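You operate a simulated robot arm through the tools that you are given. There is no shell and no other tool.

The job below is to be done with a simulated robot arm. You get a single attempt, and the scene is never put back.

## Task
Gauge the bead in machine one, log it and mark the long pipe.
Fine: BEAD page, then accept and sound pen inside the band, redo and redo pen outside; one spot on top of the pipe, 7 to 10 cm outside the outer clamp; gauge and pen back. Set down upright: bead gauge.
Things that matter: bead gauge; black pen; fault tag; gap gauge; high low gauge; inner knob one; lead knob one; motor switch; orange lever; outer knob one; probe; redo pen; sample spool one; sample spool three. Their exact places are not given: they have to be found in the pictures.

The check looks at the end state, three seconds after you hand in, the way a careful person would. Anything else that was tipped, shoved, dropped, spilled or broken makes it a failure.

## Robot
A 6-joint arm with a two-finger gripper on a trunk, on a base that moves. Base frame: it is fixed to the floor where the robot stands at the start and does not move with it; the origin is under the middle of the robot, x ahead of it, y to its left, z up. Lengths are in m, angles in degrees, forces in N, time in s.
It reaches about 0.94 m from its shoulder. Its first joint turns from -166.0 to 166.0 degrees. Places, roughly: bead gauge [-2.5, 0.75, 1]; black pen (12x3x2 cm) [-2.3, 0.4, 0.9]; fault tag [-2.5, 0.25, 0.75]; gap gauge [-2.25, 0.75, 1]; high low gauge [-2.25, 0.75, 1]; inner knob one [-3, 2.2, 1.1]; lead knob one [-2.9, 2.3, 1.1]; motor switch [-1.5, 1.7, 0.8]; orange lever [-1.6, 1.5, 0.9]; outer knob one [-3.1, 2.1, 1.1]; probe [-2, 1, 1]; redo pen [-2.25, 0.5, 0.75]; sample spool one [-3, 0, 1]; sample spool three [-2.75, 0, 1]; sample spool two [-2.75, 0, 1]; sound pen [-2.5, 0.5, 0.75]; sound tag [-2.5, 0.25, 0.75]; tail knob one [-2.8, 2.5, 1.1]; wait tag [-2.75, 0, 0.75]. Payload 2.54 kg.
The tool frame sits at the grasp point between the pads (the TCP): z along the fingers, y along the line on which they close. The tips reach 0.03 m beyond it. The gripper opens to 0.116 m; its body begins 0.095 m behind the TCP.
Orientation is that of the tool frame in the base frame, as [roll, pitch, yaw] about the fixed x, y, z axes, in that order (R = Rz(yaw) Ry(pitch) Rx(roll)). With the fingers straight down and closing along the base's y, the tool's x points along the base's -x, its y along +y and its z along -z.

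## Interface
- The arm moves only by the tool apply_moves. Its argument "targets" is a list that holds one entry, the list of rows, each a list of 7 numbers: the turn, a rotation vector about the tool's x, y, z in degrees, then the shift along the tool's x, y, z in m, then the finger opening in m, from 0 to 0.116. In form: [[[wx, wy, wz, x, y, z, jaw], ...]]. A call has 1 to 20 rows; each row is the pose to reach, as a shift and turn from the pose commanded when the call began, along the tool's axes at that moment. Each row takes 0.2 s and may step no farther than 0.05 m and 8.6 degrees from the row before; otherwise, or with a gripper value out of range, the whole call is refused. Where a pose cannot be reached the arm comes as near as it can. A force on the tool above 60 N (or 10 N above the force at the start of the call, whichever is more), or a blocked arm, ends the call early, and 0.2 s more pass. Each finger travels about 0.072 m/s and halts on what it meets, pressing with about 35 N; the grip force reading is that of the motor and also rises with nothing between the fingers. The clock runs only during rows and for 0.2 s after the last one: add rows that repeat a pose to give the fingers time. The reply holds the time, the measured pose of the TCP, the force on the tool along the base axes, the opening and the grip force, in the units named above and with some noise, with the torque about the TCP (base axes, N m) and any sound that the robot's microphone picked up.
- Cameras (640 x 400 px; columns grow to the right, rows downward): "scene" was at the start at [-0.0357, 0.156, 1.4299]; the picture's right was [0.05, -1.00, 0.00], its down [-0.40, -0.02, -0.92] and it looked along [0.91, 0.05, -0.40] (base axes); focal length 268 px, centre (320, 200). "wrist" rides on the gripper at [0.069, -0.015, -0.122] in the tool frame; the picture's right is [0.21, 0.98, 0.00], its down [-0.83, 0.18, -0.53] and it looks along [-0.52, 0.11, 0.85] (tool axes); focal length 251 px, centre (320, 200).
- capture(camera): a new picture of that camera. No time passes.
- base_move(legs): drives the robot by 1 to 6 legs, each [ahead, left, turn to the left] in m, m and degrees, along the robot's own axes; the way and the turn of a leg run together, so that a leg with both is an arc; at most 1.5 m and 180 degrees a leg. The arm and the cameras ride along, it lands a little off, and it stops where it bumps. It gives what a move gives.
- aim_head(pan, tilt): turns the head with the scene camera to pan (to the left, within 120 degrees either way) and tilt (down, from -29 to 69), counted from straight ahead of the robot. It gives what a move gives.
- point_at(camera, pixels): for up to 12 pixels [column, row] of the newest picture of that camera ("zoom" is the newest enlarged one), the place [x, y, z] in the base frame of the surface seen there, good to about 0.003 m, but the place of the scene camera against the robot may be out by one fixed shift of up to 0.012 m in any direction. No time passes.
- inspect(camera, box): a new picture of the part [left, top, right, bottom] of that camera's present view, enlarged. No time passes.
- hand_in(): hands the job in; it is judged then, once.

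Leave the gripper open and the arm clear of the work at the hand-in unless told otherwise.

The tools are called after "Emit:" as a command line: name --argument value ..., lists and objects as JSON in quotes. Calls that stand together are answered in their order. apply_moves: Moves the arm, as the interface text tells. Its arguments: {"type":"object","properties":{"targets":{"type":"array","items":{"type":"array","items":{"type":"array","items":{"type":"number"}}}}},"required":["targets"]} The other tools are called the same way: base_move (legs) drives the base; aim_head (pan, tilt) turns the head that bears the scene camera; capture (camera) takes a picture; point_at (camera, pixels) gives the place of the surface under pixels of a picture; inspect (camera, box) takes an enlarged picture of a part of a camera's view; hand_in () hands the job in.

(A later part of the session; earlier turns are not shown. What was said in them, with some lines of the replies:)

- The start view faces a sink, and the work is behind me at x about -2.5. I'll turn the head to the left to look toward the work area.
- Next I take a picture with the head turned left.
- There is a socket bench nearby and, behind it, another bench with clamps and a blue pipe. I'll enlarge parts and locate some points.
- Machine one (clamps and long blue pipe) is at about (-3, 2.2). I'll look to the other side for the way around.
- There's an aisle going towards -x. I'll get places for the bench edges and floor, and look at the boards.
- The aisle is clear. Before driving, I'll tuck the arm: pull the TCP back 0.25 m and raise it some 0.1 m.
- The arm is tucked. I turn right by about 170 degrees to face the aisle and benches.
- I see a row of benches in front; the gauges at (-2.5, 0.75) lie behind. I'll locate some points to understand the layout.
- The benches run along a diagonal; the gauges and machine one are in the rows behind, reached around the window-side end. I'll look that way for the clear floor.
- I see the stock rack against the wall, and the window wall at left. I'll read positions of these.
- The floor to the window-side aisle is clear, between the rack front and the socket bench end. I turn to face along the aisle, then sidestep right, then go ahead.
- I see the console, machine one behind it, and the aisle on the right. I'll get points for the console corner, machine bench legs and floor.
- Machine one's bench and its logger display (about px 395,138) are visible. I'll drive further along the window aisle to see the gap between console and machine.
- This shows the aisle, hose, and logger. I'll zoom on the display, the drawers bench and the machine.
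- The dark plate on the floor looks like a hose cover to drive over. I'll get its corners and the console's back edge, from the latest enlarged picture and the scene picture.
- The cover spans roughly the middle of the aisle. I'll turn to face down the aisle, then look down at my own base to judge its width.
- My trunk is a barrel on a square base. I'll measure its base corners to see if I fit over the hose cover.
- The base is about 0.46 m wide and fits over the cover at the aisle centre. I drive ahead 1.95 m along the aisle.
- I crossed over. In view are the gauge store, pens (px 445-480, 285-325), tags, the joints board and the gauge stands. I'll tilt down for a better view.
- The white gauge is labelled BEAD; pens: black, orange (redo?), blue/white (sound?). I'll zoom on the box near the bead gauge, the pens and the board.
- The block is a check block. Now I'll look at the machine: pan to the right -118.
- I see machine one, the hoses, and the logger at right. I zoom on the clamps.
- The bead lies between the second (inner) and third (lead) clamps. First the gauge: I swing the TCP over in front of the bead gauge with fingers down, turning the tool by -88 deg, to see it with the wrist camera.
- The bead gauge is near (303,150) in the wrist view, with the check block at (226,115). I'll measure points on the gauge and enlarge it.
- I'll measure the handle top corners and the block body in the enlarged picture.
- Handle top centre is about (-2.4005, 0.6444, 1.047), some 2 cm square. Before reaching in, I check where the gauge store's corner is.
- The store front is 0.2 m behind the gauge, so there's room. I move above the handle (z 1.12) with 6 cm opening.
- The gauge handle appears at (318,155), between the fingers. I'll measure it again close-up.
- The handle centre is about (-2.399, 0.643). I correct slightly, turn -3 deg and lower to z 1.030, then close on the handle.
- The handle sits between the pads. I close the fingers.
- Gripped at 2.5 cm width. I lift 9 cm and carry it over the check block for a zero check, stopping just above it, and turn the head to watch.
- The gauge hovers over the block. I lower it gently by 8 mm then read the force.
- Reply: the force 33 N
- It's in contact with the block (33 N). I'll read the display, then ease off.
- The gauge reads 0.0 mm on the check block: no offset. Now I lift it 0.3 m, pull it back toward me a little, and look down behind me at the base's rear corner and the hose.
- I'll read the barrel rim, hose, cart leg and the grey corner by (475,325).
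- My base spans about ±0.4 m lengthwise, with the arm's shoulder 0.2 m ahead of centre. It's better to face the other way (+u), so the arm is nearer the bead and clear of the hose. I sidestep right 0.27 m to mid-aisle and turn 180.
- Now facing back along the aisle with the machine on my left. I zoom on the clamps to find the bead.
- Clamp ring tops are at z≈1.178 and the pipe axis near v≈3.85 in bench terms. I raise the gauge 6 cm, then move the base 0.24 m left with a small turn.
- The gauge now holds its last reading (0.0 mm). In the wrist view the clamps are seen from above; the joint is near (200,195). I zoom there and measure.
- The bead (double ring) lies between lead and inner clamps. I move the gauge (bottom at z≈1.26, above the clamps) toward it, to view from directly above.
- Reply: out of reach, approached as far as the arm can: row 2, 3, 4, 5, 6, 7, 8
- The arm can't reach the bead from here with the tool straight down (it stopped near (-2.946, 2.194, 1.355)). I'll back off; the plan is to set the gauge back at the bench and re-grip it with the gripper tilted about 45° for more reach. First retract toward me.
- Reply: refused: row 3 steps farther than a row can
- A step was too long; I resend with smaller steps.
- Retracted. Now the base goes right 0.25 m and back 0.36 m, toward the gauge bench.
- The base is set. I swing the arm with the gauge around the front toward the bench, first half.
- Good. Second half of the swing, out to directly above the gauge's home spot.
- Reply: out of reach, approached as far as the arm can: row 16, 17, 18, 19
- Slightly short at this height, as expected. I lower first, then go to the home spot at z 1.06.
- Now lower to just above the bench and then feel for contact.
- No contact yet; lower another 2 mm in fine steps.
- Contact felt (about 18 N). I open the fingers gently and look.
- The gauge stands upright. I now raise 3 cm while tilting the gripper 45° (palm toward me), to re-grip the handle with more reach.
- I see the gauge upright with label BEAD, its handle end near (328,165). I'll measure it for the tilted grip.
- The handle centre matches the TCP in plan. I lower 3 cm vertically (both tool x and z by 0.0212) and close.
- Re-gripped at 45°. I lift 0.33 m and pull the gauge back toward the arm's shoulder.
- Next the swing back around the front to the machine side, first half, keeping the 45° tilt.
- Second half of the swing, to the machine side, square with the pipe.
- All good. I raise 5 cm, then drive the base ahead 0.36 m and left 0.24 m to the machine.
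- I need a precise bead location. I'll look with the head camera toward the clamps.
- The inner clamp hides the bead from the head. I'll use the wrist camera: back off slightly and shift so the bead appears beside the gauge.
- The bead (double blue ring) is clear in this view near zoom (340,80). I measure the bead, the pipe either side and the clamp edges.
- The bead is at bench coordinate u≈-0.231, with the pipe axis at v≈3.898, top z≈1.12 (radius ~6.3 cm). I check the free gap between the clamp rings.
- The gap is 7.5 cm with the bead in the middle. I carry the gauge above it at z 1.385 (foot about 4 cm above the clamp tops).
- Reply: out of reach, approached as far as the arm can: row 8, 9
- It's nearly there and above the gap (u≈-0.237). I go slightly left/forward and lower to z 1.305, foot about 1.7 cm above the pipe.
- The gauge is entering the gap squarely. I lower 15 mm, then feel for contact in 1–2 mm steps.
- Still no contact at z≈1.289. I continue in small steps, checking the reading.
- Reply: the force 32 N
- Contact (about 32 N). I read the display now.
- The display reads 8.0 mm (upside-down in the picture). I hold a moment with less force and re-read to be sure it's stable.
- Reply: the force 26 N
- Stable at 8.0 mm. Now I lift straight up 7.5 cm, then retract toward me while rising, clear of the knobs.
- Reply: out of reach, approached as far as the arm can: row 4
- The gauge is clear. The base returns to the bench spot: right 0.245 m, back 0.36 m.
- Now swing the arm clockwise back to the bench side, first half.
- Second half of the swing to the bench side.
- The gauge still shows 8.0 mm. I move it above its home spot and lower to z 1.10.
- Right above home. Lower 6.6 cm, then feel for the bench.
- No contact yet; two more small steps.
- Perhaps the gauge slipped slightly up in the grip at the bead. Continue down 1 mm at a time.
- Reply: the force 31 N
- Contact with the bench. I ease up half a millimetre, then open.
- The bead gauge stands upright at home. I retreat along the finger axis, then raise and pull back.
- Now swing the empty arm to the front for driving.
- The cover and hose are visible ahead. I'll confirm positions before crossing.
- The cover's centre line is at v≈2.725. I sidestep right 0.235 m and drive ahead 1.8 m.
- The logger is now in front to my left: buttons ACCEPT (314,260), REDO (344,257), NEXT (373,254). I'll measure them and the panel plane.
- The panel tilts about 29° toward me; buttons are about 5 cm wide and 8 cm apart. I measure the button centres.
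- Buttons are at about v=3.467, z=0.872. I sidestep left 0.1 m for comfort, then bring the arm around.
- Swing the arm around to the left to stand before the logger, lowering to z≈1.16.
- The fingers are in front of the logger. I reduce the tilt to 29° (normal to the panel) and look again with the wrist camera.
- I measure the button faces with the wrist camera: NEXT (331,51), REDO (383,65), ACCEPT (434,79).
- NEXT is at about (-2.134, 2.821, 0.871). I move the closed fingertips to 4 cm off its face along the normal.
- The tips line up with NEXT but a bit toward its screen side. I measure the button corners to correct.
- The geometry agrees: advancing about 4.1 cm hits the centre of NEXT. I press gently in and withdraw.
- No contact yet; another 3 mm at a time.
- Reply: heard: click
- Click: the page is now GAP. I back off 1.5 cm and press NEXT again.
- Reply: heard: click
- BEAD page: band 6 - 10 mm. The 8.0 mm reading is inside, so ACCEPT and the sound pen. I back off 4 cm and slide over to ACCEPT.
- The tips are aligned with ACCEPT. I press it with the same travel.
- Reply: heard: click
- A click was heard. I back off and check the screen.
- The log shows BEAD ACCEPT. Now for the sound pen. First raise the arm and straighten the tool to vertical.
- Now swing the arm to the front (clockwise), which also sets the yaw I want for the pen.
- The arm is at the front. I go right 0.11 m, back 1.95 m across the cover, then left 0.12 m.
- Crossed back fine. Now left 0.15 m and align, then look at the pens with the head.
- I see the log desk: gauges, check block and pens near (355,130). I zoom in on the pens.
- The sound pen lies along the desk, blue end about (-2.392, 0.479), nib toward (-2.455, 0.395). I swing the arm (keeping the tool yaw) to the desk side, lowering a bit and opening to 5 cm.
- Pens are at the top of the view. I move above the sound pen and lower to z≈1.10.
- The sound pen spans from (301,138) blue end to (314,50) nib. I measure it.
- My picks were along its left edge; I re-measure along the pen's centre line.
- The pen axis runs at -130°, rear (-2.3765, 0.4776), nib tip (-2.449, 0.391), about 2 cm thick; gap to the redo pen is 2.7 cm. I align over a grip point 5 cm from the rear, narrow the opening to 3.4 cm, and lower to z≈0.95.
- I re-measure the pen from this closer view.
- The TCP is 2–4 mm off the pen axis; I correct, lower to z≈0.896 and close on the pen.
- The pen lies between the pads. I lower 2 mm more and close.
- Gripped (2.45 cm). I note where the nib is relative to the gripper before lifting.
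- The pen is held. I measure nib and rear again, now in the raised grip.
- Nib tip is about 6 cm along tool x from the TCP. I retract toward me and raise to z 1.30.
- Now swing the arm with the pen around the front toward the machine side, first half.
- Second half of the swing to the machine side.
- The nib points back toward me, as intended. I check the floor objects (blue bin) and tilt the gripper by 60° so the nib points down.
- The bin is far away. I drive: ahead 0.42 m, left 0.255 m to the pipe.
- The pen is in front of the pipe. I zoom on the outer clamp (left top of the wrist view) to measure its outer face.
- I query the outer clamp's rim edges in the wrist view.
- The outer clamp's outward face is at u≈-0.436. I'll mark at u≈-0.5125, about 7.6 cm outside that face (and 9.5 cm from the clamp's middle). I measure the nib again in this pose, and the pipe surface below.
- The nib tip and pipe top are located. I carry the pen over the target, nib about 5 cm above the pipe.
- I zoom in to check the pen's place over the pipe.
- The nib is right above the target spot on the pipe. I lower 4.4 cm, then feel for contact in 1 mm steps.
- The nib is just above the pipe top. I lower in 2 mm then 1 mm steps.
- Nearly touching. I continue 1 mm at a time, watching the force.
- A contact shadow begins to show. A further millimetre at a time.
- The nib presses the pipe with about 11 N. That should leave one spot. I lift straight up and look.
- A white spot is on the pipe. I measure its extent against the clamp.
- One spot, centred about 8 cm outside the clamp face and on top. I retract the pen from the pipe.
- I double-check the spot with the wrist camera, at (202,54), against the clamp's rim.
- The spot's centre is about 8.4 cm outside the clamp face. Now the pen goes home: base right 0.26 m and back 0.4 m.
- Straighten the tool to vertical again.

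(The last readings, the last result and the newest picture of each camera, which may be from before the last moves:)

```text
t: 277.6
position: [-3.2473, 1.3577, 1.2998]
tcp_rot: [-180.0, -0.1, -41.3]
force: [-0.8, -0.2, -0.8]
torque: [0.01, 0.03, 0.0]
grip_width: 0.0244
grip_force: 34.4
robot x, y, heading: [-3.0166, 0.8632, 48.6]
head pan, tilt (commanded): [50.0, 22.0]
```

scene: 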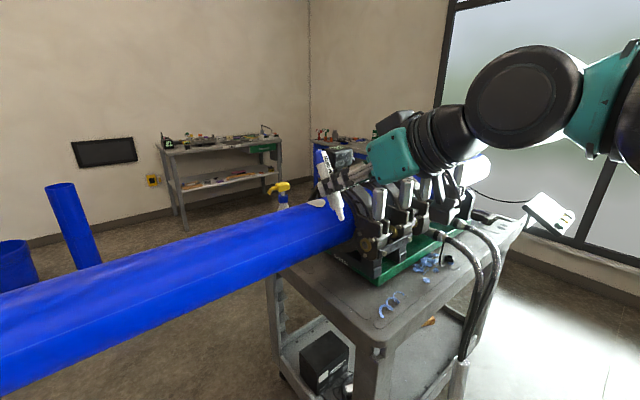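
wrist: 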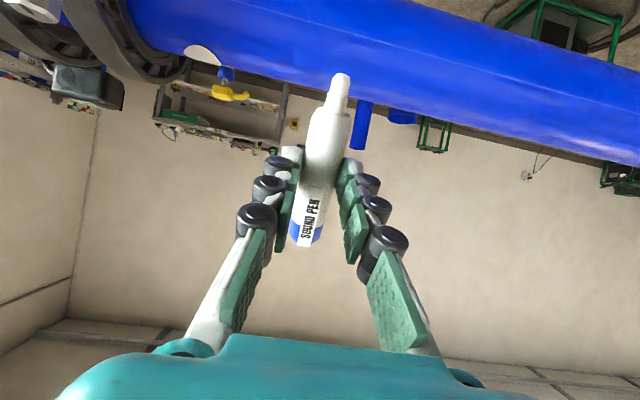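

Swing the pen back around the front, first half.

Emit:
apply_moves --targets '[[[0, 0, 2.2175, 0.0033, -0.0419, 0, 0.005], [0, 0, 4.435, 0.0101, -0.0834, 0, 0.005], [0, 0, 6.6525, 0.0204, -0.1242, 0, 0.005], [0, 0, 8.87, 0.034, -0.164, 0, 0.005], [0, 0, 11.0875, 0.051, -0.2024, 0, 0.005], [0, 0, 13.305, 0.0711, -0.2394, 0, 0.005], [0, 0, 15.5225, 0.0942, -0.2745, 0, 0.005], [0, 0, 17.74, 0.1202, -0.3076, 0, 0.005], [0, 0, 19.9575, 0.1488, -0.3383, 0, 0.005], [0, 0, 22.175, 0.1799, -0.3666, 0, 0.005], [0, 0, 24.3925, 0.2133, -0.3922, 0, 0.005], [0, 0, 26.61, 0.2487, -0.4148, 0, 0.005], [0, 0, 28.8275, 0.2859, -0.4345, 0, 0.005], [0, 0, 31.045, 0.3245, -0.451, 0, 0.005], [0, 0, 33.2625, 0.3645, -0.4641, 0, 0.005], [0, 0, 35.48, 0.4054, -0.4739, 0, 0.005], [0, 0, 37.6975, 0.4469, -0.4802, 0, 0.005], [0, 0, 39.915, 0.4889, -0.483, 0, 0.005], [0, 0, 42.1325, 0.5309, -0.4823, 0, 0.005], [0, 0, 44.35, 0.5728, -0.4781, 0, 0.005]]]'

```text
t: 281.8
position: [-2.5023, 1.3409, 1.2996]
tcp_rot: [-180.0, 0.0, -85.5]
force: [0.1, -0.5, -0.1]
torque: [-0.01, 0.01, -0.01]
grip_width: 0.0246
grip_force: 35.1
robot x, y, heading: [-3.0179, 0.8618, 48.5]
head pan, tilt (commanded): [50.0, 22.0]
```

Second half of the swing to the desk side.

Emit:
apply_moves --targets '[[[0, 0, 2.225, 0.0345, -0.0245, 0, 0.005], [0, 0, 4.45, 0.071, -0.0462, 0, 0.005], [0, 0, 6.675, 0.1093, -0.0648, 0, 0.005], [0, 0, 8.9, 0.1491, -0.08, 0, 0.005], [0, 0, 11.125, 0.1902, -0.0919, 0, 0.005], [0, 0, 13.35, 0.2322, -0.1004, 0, 0.005], [0, 0, 15.575, 0.2749, -0.1053, 0, 0.005], [0, 0, 17.8, 0.3179, -0.1066, 0, 0.005], [0, 0, 20.025, 0.361, -0.1043, 0, 0.005], [0, 0, 22.25, 0.4039, -0.0983, 0, 0.005], [0, 0, 24.475, 0.4461, -0.0888, 0, 0.005], [0, 0, 26.7, 0.4876, -0.0757, 0, 0.005], [0, 0, 28.925, 0.5279, -0.0591, 0, 0.005], [0, 0, 31.15, 0.5667, -0.0391, 0, 0.005], [0, 0, 33.375, 0.6038, -0.016, 0, 0.005], [0, 0, 35.6, 0.6389, 0.0103, 0, 0.005], [0, 0, 37.825, 0.6718, 0.0395, 0, 0.005], [0, 0, 40.05, 0.7021, 0.0714, 0, 0.005], [0, 0, 42.275, 0.7298, 0.1059, 0, 0.005], [0, 0, 44.5, 0.7545, 0.1427, 0, 0.005]]]'

Emit:
capture --camera "wrist"

```text
t: 286.0
position: [-2.5855, 0.575, 1.2994]
tcp_rot: [-179.9, 0.0, -130.2]
force: [0.6, 0.4, -0.5]
torque: [-0.02, 0.01, -0.03]
grip_width: 0.024
grip_force: 34.3
robot x, y, heading: [-3.0123, 0.8608, 48.8]
head pan, tilt (commanded): [50.0, 22.0]
```

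```text
taken
```

wrist: 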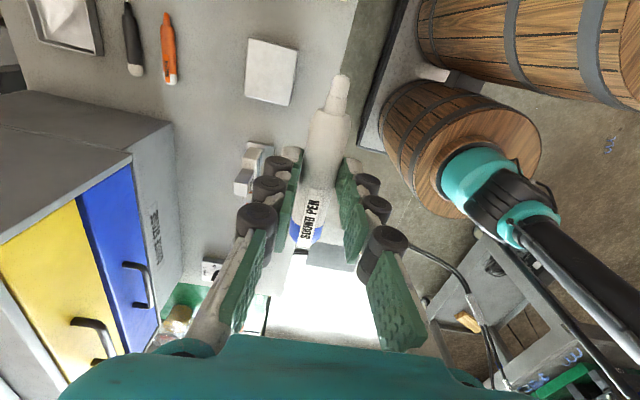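

I move over the pen's home spot, lowering to z 1.10.

Emit:
apply_moves --targets '[[[0, 0, 0, -0.0014, -0.0325, 0.0286, 0.005], [0, 0, 0, -0.0028, -0.065, 0.0571, 0.005], [0, 0, 0, -0.0042, -0.0976, 0.0857, 0.005], [0, 0, 0, -0.0055, -0.1301, 0.1143, 0.005], [0, 0, 0, -0.0069, -0.1626, 0.1429, 0.005], [0, 0, 0, -0.0083, -0.1952, 0.1714, 0.005], [0, 0, 0, -0.0097, -0.2277, 0.2, 0.005], [0, 0, 0, -0.0097, -0.2277, 0.2, 0.005]]]'

Emit:
capture --camera "wrist"

```text
t: 287.8
position: [-2.4036, 0.4363, 1.0987]
tcp_rot: [-179.9, 0.0, -130.1]
force: [0.1, 0.3, -0.2]
torque: [-0.02, 0.0, 0.01]
grip_width: 0.0247
grip_force: 34.7
robot x, y, heading: [-3.0133, 0.8652, 48.4]
head pan, tilt (commanded): [50.0, 22.0]
```

```text
taken
```

wrist: 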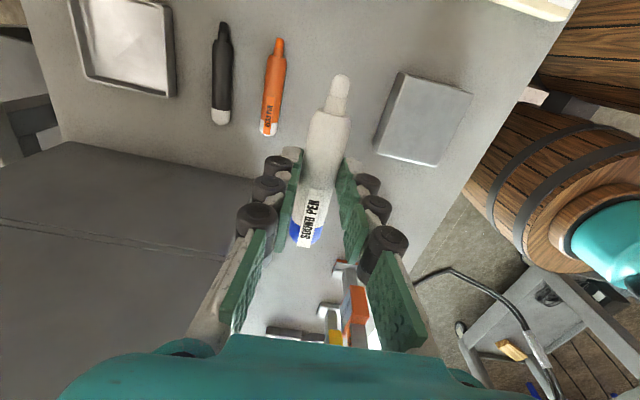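

Aligned with where it lay. I lower to z≈0.905, then feel for the desk.

Emit:
apply_moves --targets '[[[0, 0, 0, 0, 0, 0.04, 0.005], [0, 0, 0, 0, 0, 0.08, 0.005], [0, 0, 0, 0, 0, 0.12, 0.005], [0, 0, 0, 0, 0, 0.155, 0.005], [0, 0, 0, 0, 0, 0.18, 0.005], [0, 0, 0, 0, 0, 0.194, 0.005], [0, 0, 0, 0, 0, 0.194, 0.005]]]'

Emit:
capture --camera "wrist"

Emit:
apply_moves --targets '[[[0, 0, 0, 0, 0, 0.0015, 0.005], [0, 0, 0, 0, 0, 0.003, 0.005], [0, 0, 0, 0, 0, 0.003, 0.005]]]'

```text
t: 289.4
position: [-2.4048, 0.4362, 0.9066]
tcp_rot: [-179.9, -0.1, -130.2]
force: [0.5, -0.1, -0.7]
torque: [0.03, 0.02, 0.0]
grip_width: 0.0243
grip_force: 34.9
robot x, y, heading: [-3.0171, 0.8673, 48.3]
head pan, tilt (commanded): [50.0, 22.0]
```

```text
taken
```

wrist: 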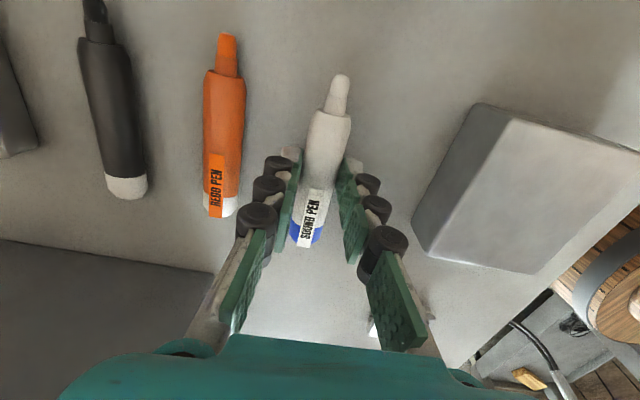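

```text
t: 290.2
position: [-2.4073, 0.4352, 0.9027]
tcp_rot: [-180.0, 0.1, -130.3]
force: [-0.5, 0.5, -0.3]
torque: [-0.01, 0.0, 0.01]
grip_width: 0.0243
grip_force: 35.3
robot x, y, heading: [-3.013, 0.8664, 48.9]
head pan, tilt (commanded): [50.0, 22.0]
```

Still clear; lower in 1–2 mm steps.

Emit:
apply_moves --targets '[[[0, 0, 0, 0, 0, 0.0015, 0.005], [0, 0, 0, 0, 0, 0.003, 0.005], [0, 0, 0, 0, 0, 0.003, 0.005]]]'

Emit:
apply_moves --targets '[[[0, 0, 0, 0, 0, 0.001, 0.005], [0, 0, 0, 0, 0, 0.0015, 0.005], [0, 0, 0, 0, 0, 0.0015, 0.005]]]'

```text
t: 291.0
position: [-2.4062, 0.4355, 0.9004]
tcp_rot: [-180.0, 0.1, -130.2]
force: [-0.3, 0.8, 0.0]
torque: [-0.01, 0.01, -0.01]
grip_width: 0.0244
grip_force: 35.2
robot x, y, heading: [-3.0182, 0.8647, 48.6]
head pan, tilt (commanded): [50.0, 22.0]
```

```text
t: 291.8
position: [-2.4066, 0.4357, 0.8969]
tcp_rot: [180.0, 0.0, -130.2]
force: [0.0, 1.0, 0.4]
torque: [0.0, 0.02, 0.03]
grip_width: 0.0245
grip_force: 35.2
robot x, y, heading: [-3.0155, 0.864, 48.5]
head pan, tilt (commanded): [50.0, 22.0]
```

Emit:
apply_moves --targets '[[[0, 0, 0, 0, 0, 0.0005, 0.005], [0, 0, 0, 0, 0, 0.001, 0.005], [0, 0, 0, 0, 0, 0.001, 0.005]]]'

Emit:
apply_moves --targets '[[[0, 0, 0, 0, 0, 0.0005, 0.005], [0, 0, 0, 0, 0, 0.001, 0.005], [0, 0, 0, 0, 0, 0.001, 0.005]]]'

```text
t: 292.6
position: [-2.4065, 0.4359, 0.8965]
tcp_rot: [180.0, 0.0, -130.2]
force: [-0.3, 0.7, 3.9]
torque: [0.19, -0.14, -0.02]
grip_width: 0.0246
grip_force: 35.0
robot x, y, heading: [-3.0168, 0.8591, 48.5]
head pan, tilt (commanded): [50.0, 22.0]
```

```text
t: 293.4
position: [-2.4058, 0.4365, 0.8961]
tcp_rot: [180.0, 0.0, -130.2]
force: [2.6, -0.8, 19.2]
torque: [0.29, -0.32, -0.04]
grip_width: 0.0242
grip_force: 34.8
robot x, y, heading: [-3.0152, 0.8622, 48.5]
head pan, tilt (commanded): [50.0, 22.0]
```

The pen rests on the desk. I ease up 0.5 mm and open to 3.4 cm.

Emit:
apply_moves --targets '[[[0, 0, 0, 0, 0, -0.0006, 0.005], [0, 0, 0, 0, 0, -0.0006, 0.015], [0, 0, 0, 0, 0, -0.0006, 0.025], [0, 0, 0, 0, 0, -0.0006, 0.03], [0, 0, 0, 0, 0, -0.0006, 0.034], [0, 0, 0, 0, 0, -0.0006, 0.034]]]'

Emit:
capture --camera "wrist"

```text
t: 294.8
position: [-2.4073, 0.4371, 0.8958]
tcp_rot: [-180.0, 0.0, -130.2]
force: [0.2, -0.1, -1.2]
torque: [0.03, 0.0, -0.01]
grip_width: 0.0342
grip_force: 0.1
robot x, y, heading: [-3.0159, 0.8583, 48.8]
head pan, tilt (commanded): [50.0, 22.0]
```

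```text
taken
```

wrist: 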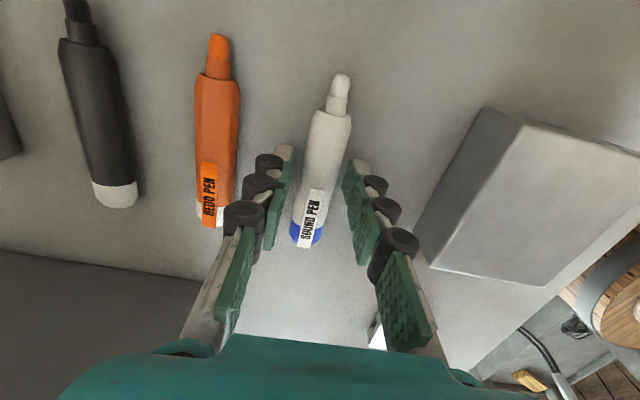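

The pen lies in its place. I raise straight up 0.2 m and look.

Emit:
apply_moves --targets '[[[0, 0, 0, 0, 0, -0.02, 0.034], [0, 0, 0, 0, 0, -0.06, 0.034], [0, 0, 0, 0, 0, -0.1, 0.04], [0, 0, 0, 0, 0, -0.14, 0.05], [0, 0, 0, 0, 0, -0.18, 0.06], [0, 0, 0, 0, 0, -0.2, 0.06], [0, 0, 0, 0, 0, -0.2, 0.06]]]'

Emit:
capture --camera "wrist"

```text
t: 296.4
position: [-2.4093, 0.4338, 1.096]
tcp_rot: [-179.9, 0.0, -130.2]
force: [-0.1, 0.6, 0.1]
torque: [-0.03, 0.01, 0.0]
grip_width: 0.06
grip_force: 0.1
robot x, y, heading: [-3.0169, 0.8622, 48.3]
head pan, tilt (commanded): [50.0, 22.0]
```

```text
taken
```

wrist: 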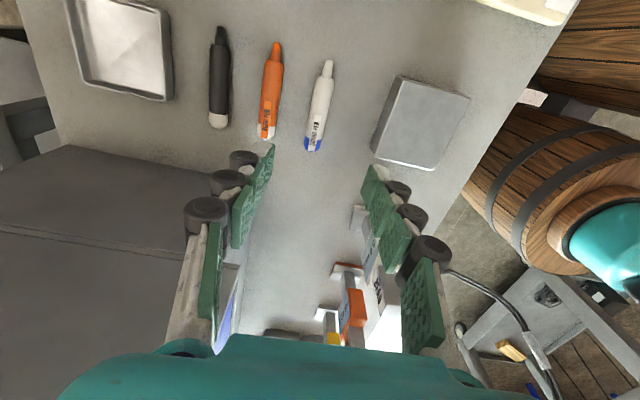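

All three pens lie in their row. I retract the arm off the desk, gripper open.

Emit:
apply_moves --targets '[[[0, 0, 0, 0, 0, -0.03, 0.08], [0, 0, 0, 0, 0.033, -0.055, 0.1], [0, 0, 0, 0, 0.066, -0.08, 0.1], [0, 0, 0, 0, 0.1, -0.105, 0.1], [0, 0, 0, 0, 0.135, -0.13, 0.1], [0, 0, 0, 0, 0.17, -0.155, 0.1], [0, 0, 0, 0, 0.205, -0.18, 0.1], [0, 0, 0, 0, 0.24, -0.2, 0.1], [0, 0, 0, 0, 0.28, -0.2, 0.1], [0, 0, 0, 0, 0.32, -0.2, 0.1], [0, 0, 0, 0, 0.32, -0.2, 0.1]]]'

Emit:
aim_head --pan -70 --tilt 45

Emit:
capture --camera "scene"

Emit:
inspect --camera "scene" --box '[160, 70, 400, 220]'

```text
t: 298.8
position: [-2.6519, 0.6399, 1.2977]
tcp_rot: [180.0, -0.1, -130.1]
force: [-0.1, 0.5, 0.7]
torque: [-0.01, 0.04, -0.01]
grip_width: 0.1004
grip_force: 0.0
robot x, y, heading: [-3.0181, 0.8651, 48.7]
head pan, tilt (commanded): [50.0, 22.0]
```

```text
t: 300.8
position: [-2.6507, 0.6402, 1.2968]
tcp_rot: [179.9, 0.0, -130.2]
force: [-0.7, -0.2, 0.6]
torque: [0.01, 0.02, -0.01]
grip_width: 0.1002
grip_force: 0.0
robot x, y, heading: [-3.0154, 0.8636, 48.5]
head pan, tilt (commanded): [-70.0, 45.0]
```

```text
taken
```

scene: 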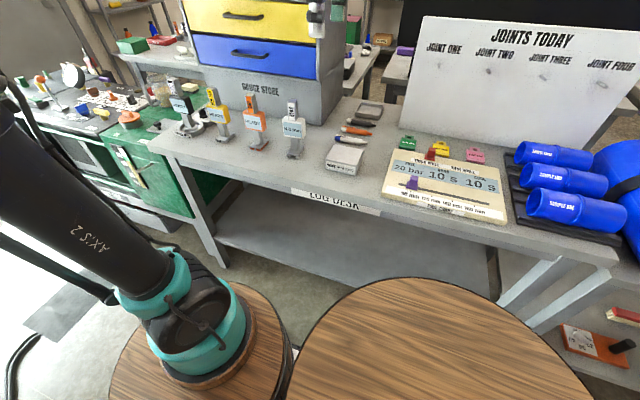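

```text
2.67 times, centred on (280, 145) of scene
```

zoom: 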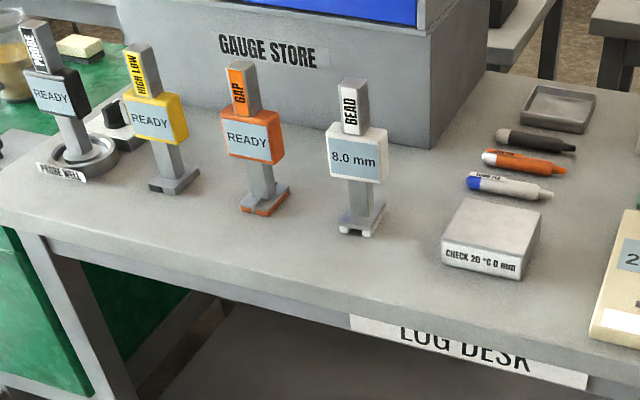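

Everything on the log desk is in place: bead gauge upright, pens in a row. I move the arm a bit farther from the desk and take a last look at the machine.

Emit:
apply_moves --targets '[[[0, 0, 0, -0.044, 0.014, 0, 0.1], [0, 0, 0, -0.088, 0.028, 0, 0.1], [0, 0, 0, -0.132, 0.042, 0, 0.1], [0, 0, 0, -0.176, 0.056, 0, 0.1], [0, 0, 0, -0.22, 0.07, 0, 0.1], [0, 0, 0, -0.264, 0.084, 0, 0.1], [0, 0, 0, -0.308, 0.098, 0, 0.1], [0, 0, 0, -0.352, 0.112, 0, 0.1], [0, 0, 0, -0.396, 0.126, 0, 0.1], [0, 0, 0, -0.44, 0.14, 0, 0.1], [0, 0, 0, -0.44, 0.14, 0, 0.1]]]'

Emit:
aim_head --pan 50 --tilt 15

Emit:
capture --camera "scene"

Emit:
inspect --camera "scene" --box '[240, 140, 520, 315]'

```text
t: 303.2
position: [-2.4722, 1.0728, 1.2949]
tcp_rot: [179.9, 0.0, -130.1]
force: [0.5, 0.0, 0.7]
torque: [0.01, 0.02, 0.02]
grip_width: 0.0998
grip_force: 0.0
robot x, y, heading: [-3.0134, 0.8633, 48.4]
head pan, tilt (commanded): [-70.0, 45.0]
```

```text
t: 305.2
position: [-2.4739, 1.0722, 1.2966]
tcp_rot: [179.9, 0.0, -130.3]
force: [-0.5, 0.4, 0.4]
torque: [0.0, 0.01, 0.0]
grip_width: 0.0997
grip_force: 0.0
robot x, y, heading: [-3.0182, 0.8631, 48.6]
head pan, tilt (commanded): [50.0, 15.0]
```

```text
taken
```

scene: 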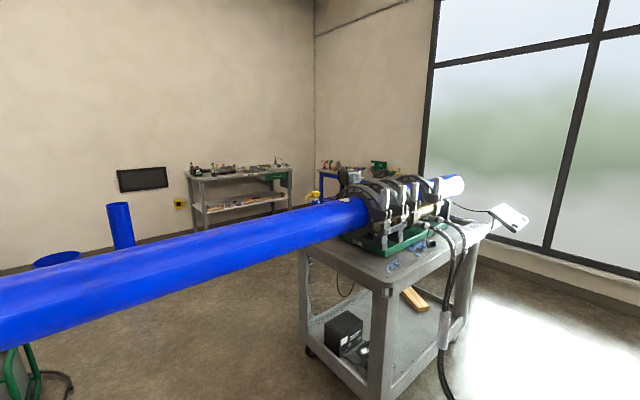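

```text
2.29 times, centred on (380, 228) of scene
```

zoom: 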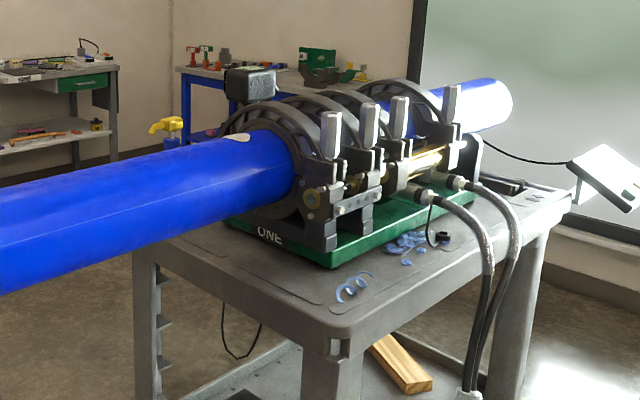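

All done: the bead read 8.0 mm, inside the 6 - 10 mm band, and BEAD is logged as ACCEPT. The pipe has one sound-pen spot on top, outside the outer clamp. The gauge and pen are back, the gripper is open and the arm is clear. I hand in.

Emit:
hand_in

```text
The job is handed in.
```

I gauged the bead in machine one, logged it as accepted and marked the long pipe with the sound pen, then handed the job in. No result of the check came back.

- **Bead:** the bead gauge read 0.0 mm on the check block and 8.0 mm on the bead. The logger's BEAD page gives a band of 6 to 10 mm, so the bead is inside it.
- **Log:** the BEAD page now shows ACCEPT.
- **Mark:** there is one white spot on top of the pipe. Its centre is about 8.4 cm outside the outward face of the outer clamp. Measured from the middle of the clamp instead, it is about 10.3 cm, just over the 10 cm limit.
- **Put back:** the bead gauge stands upright at its original place, still showing 8.0 mm. The sound pen is back in its row next to the redo pen and the black pen.

I saw nothing tipped or shoved at the log desk or the machine in the last pictures. The gripper is open and the arm is clear of the desk.
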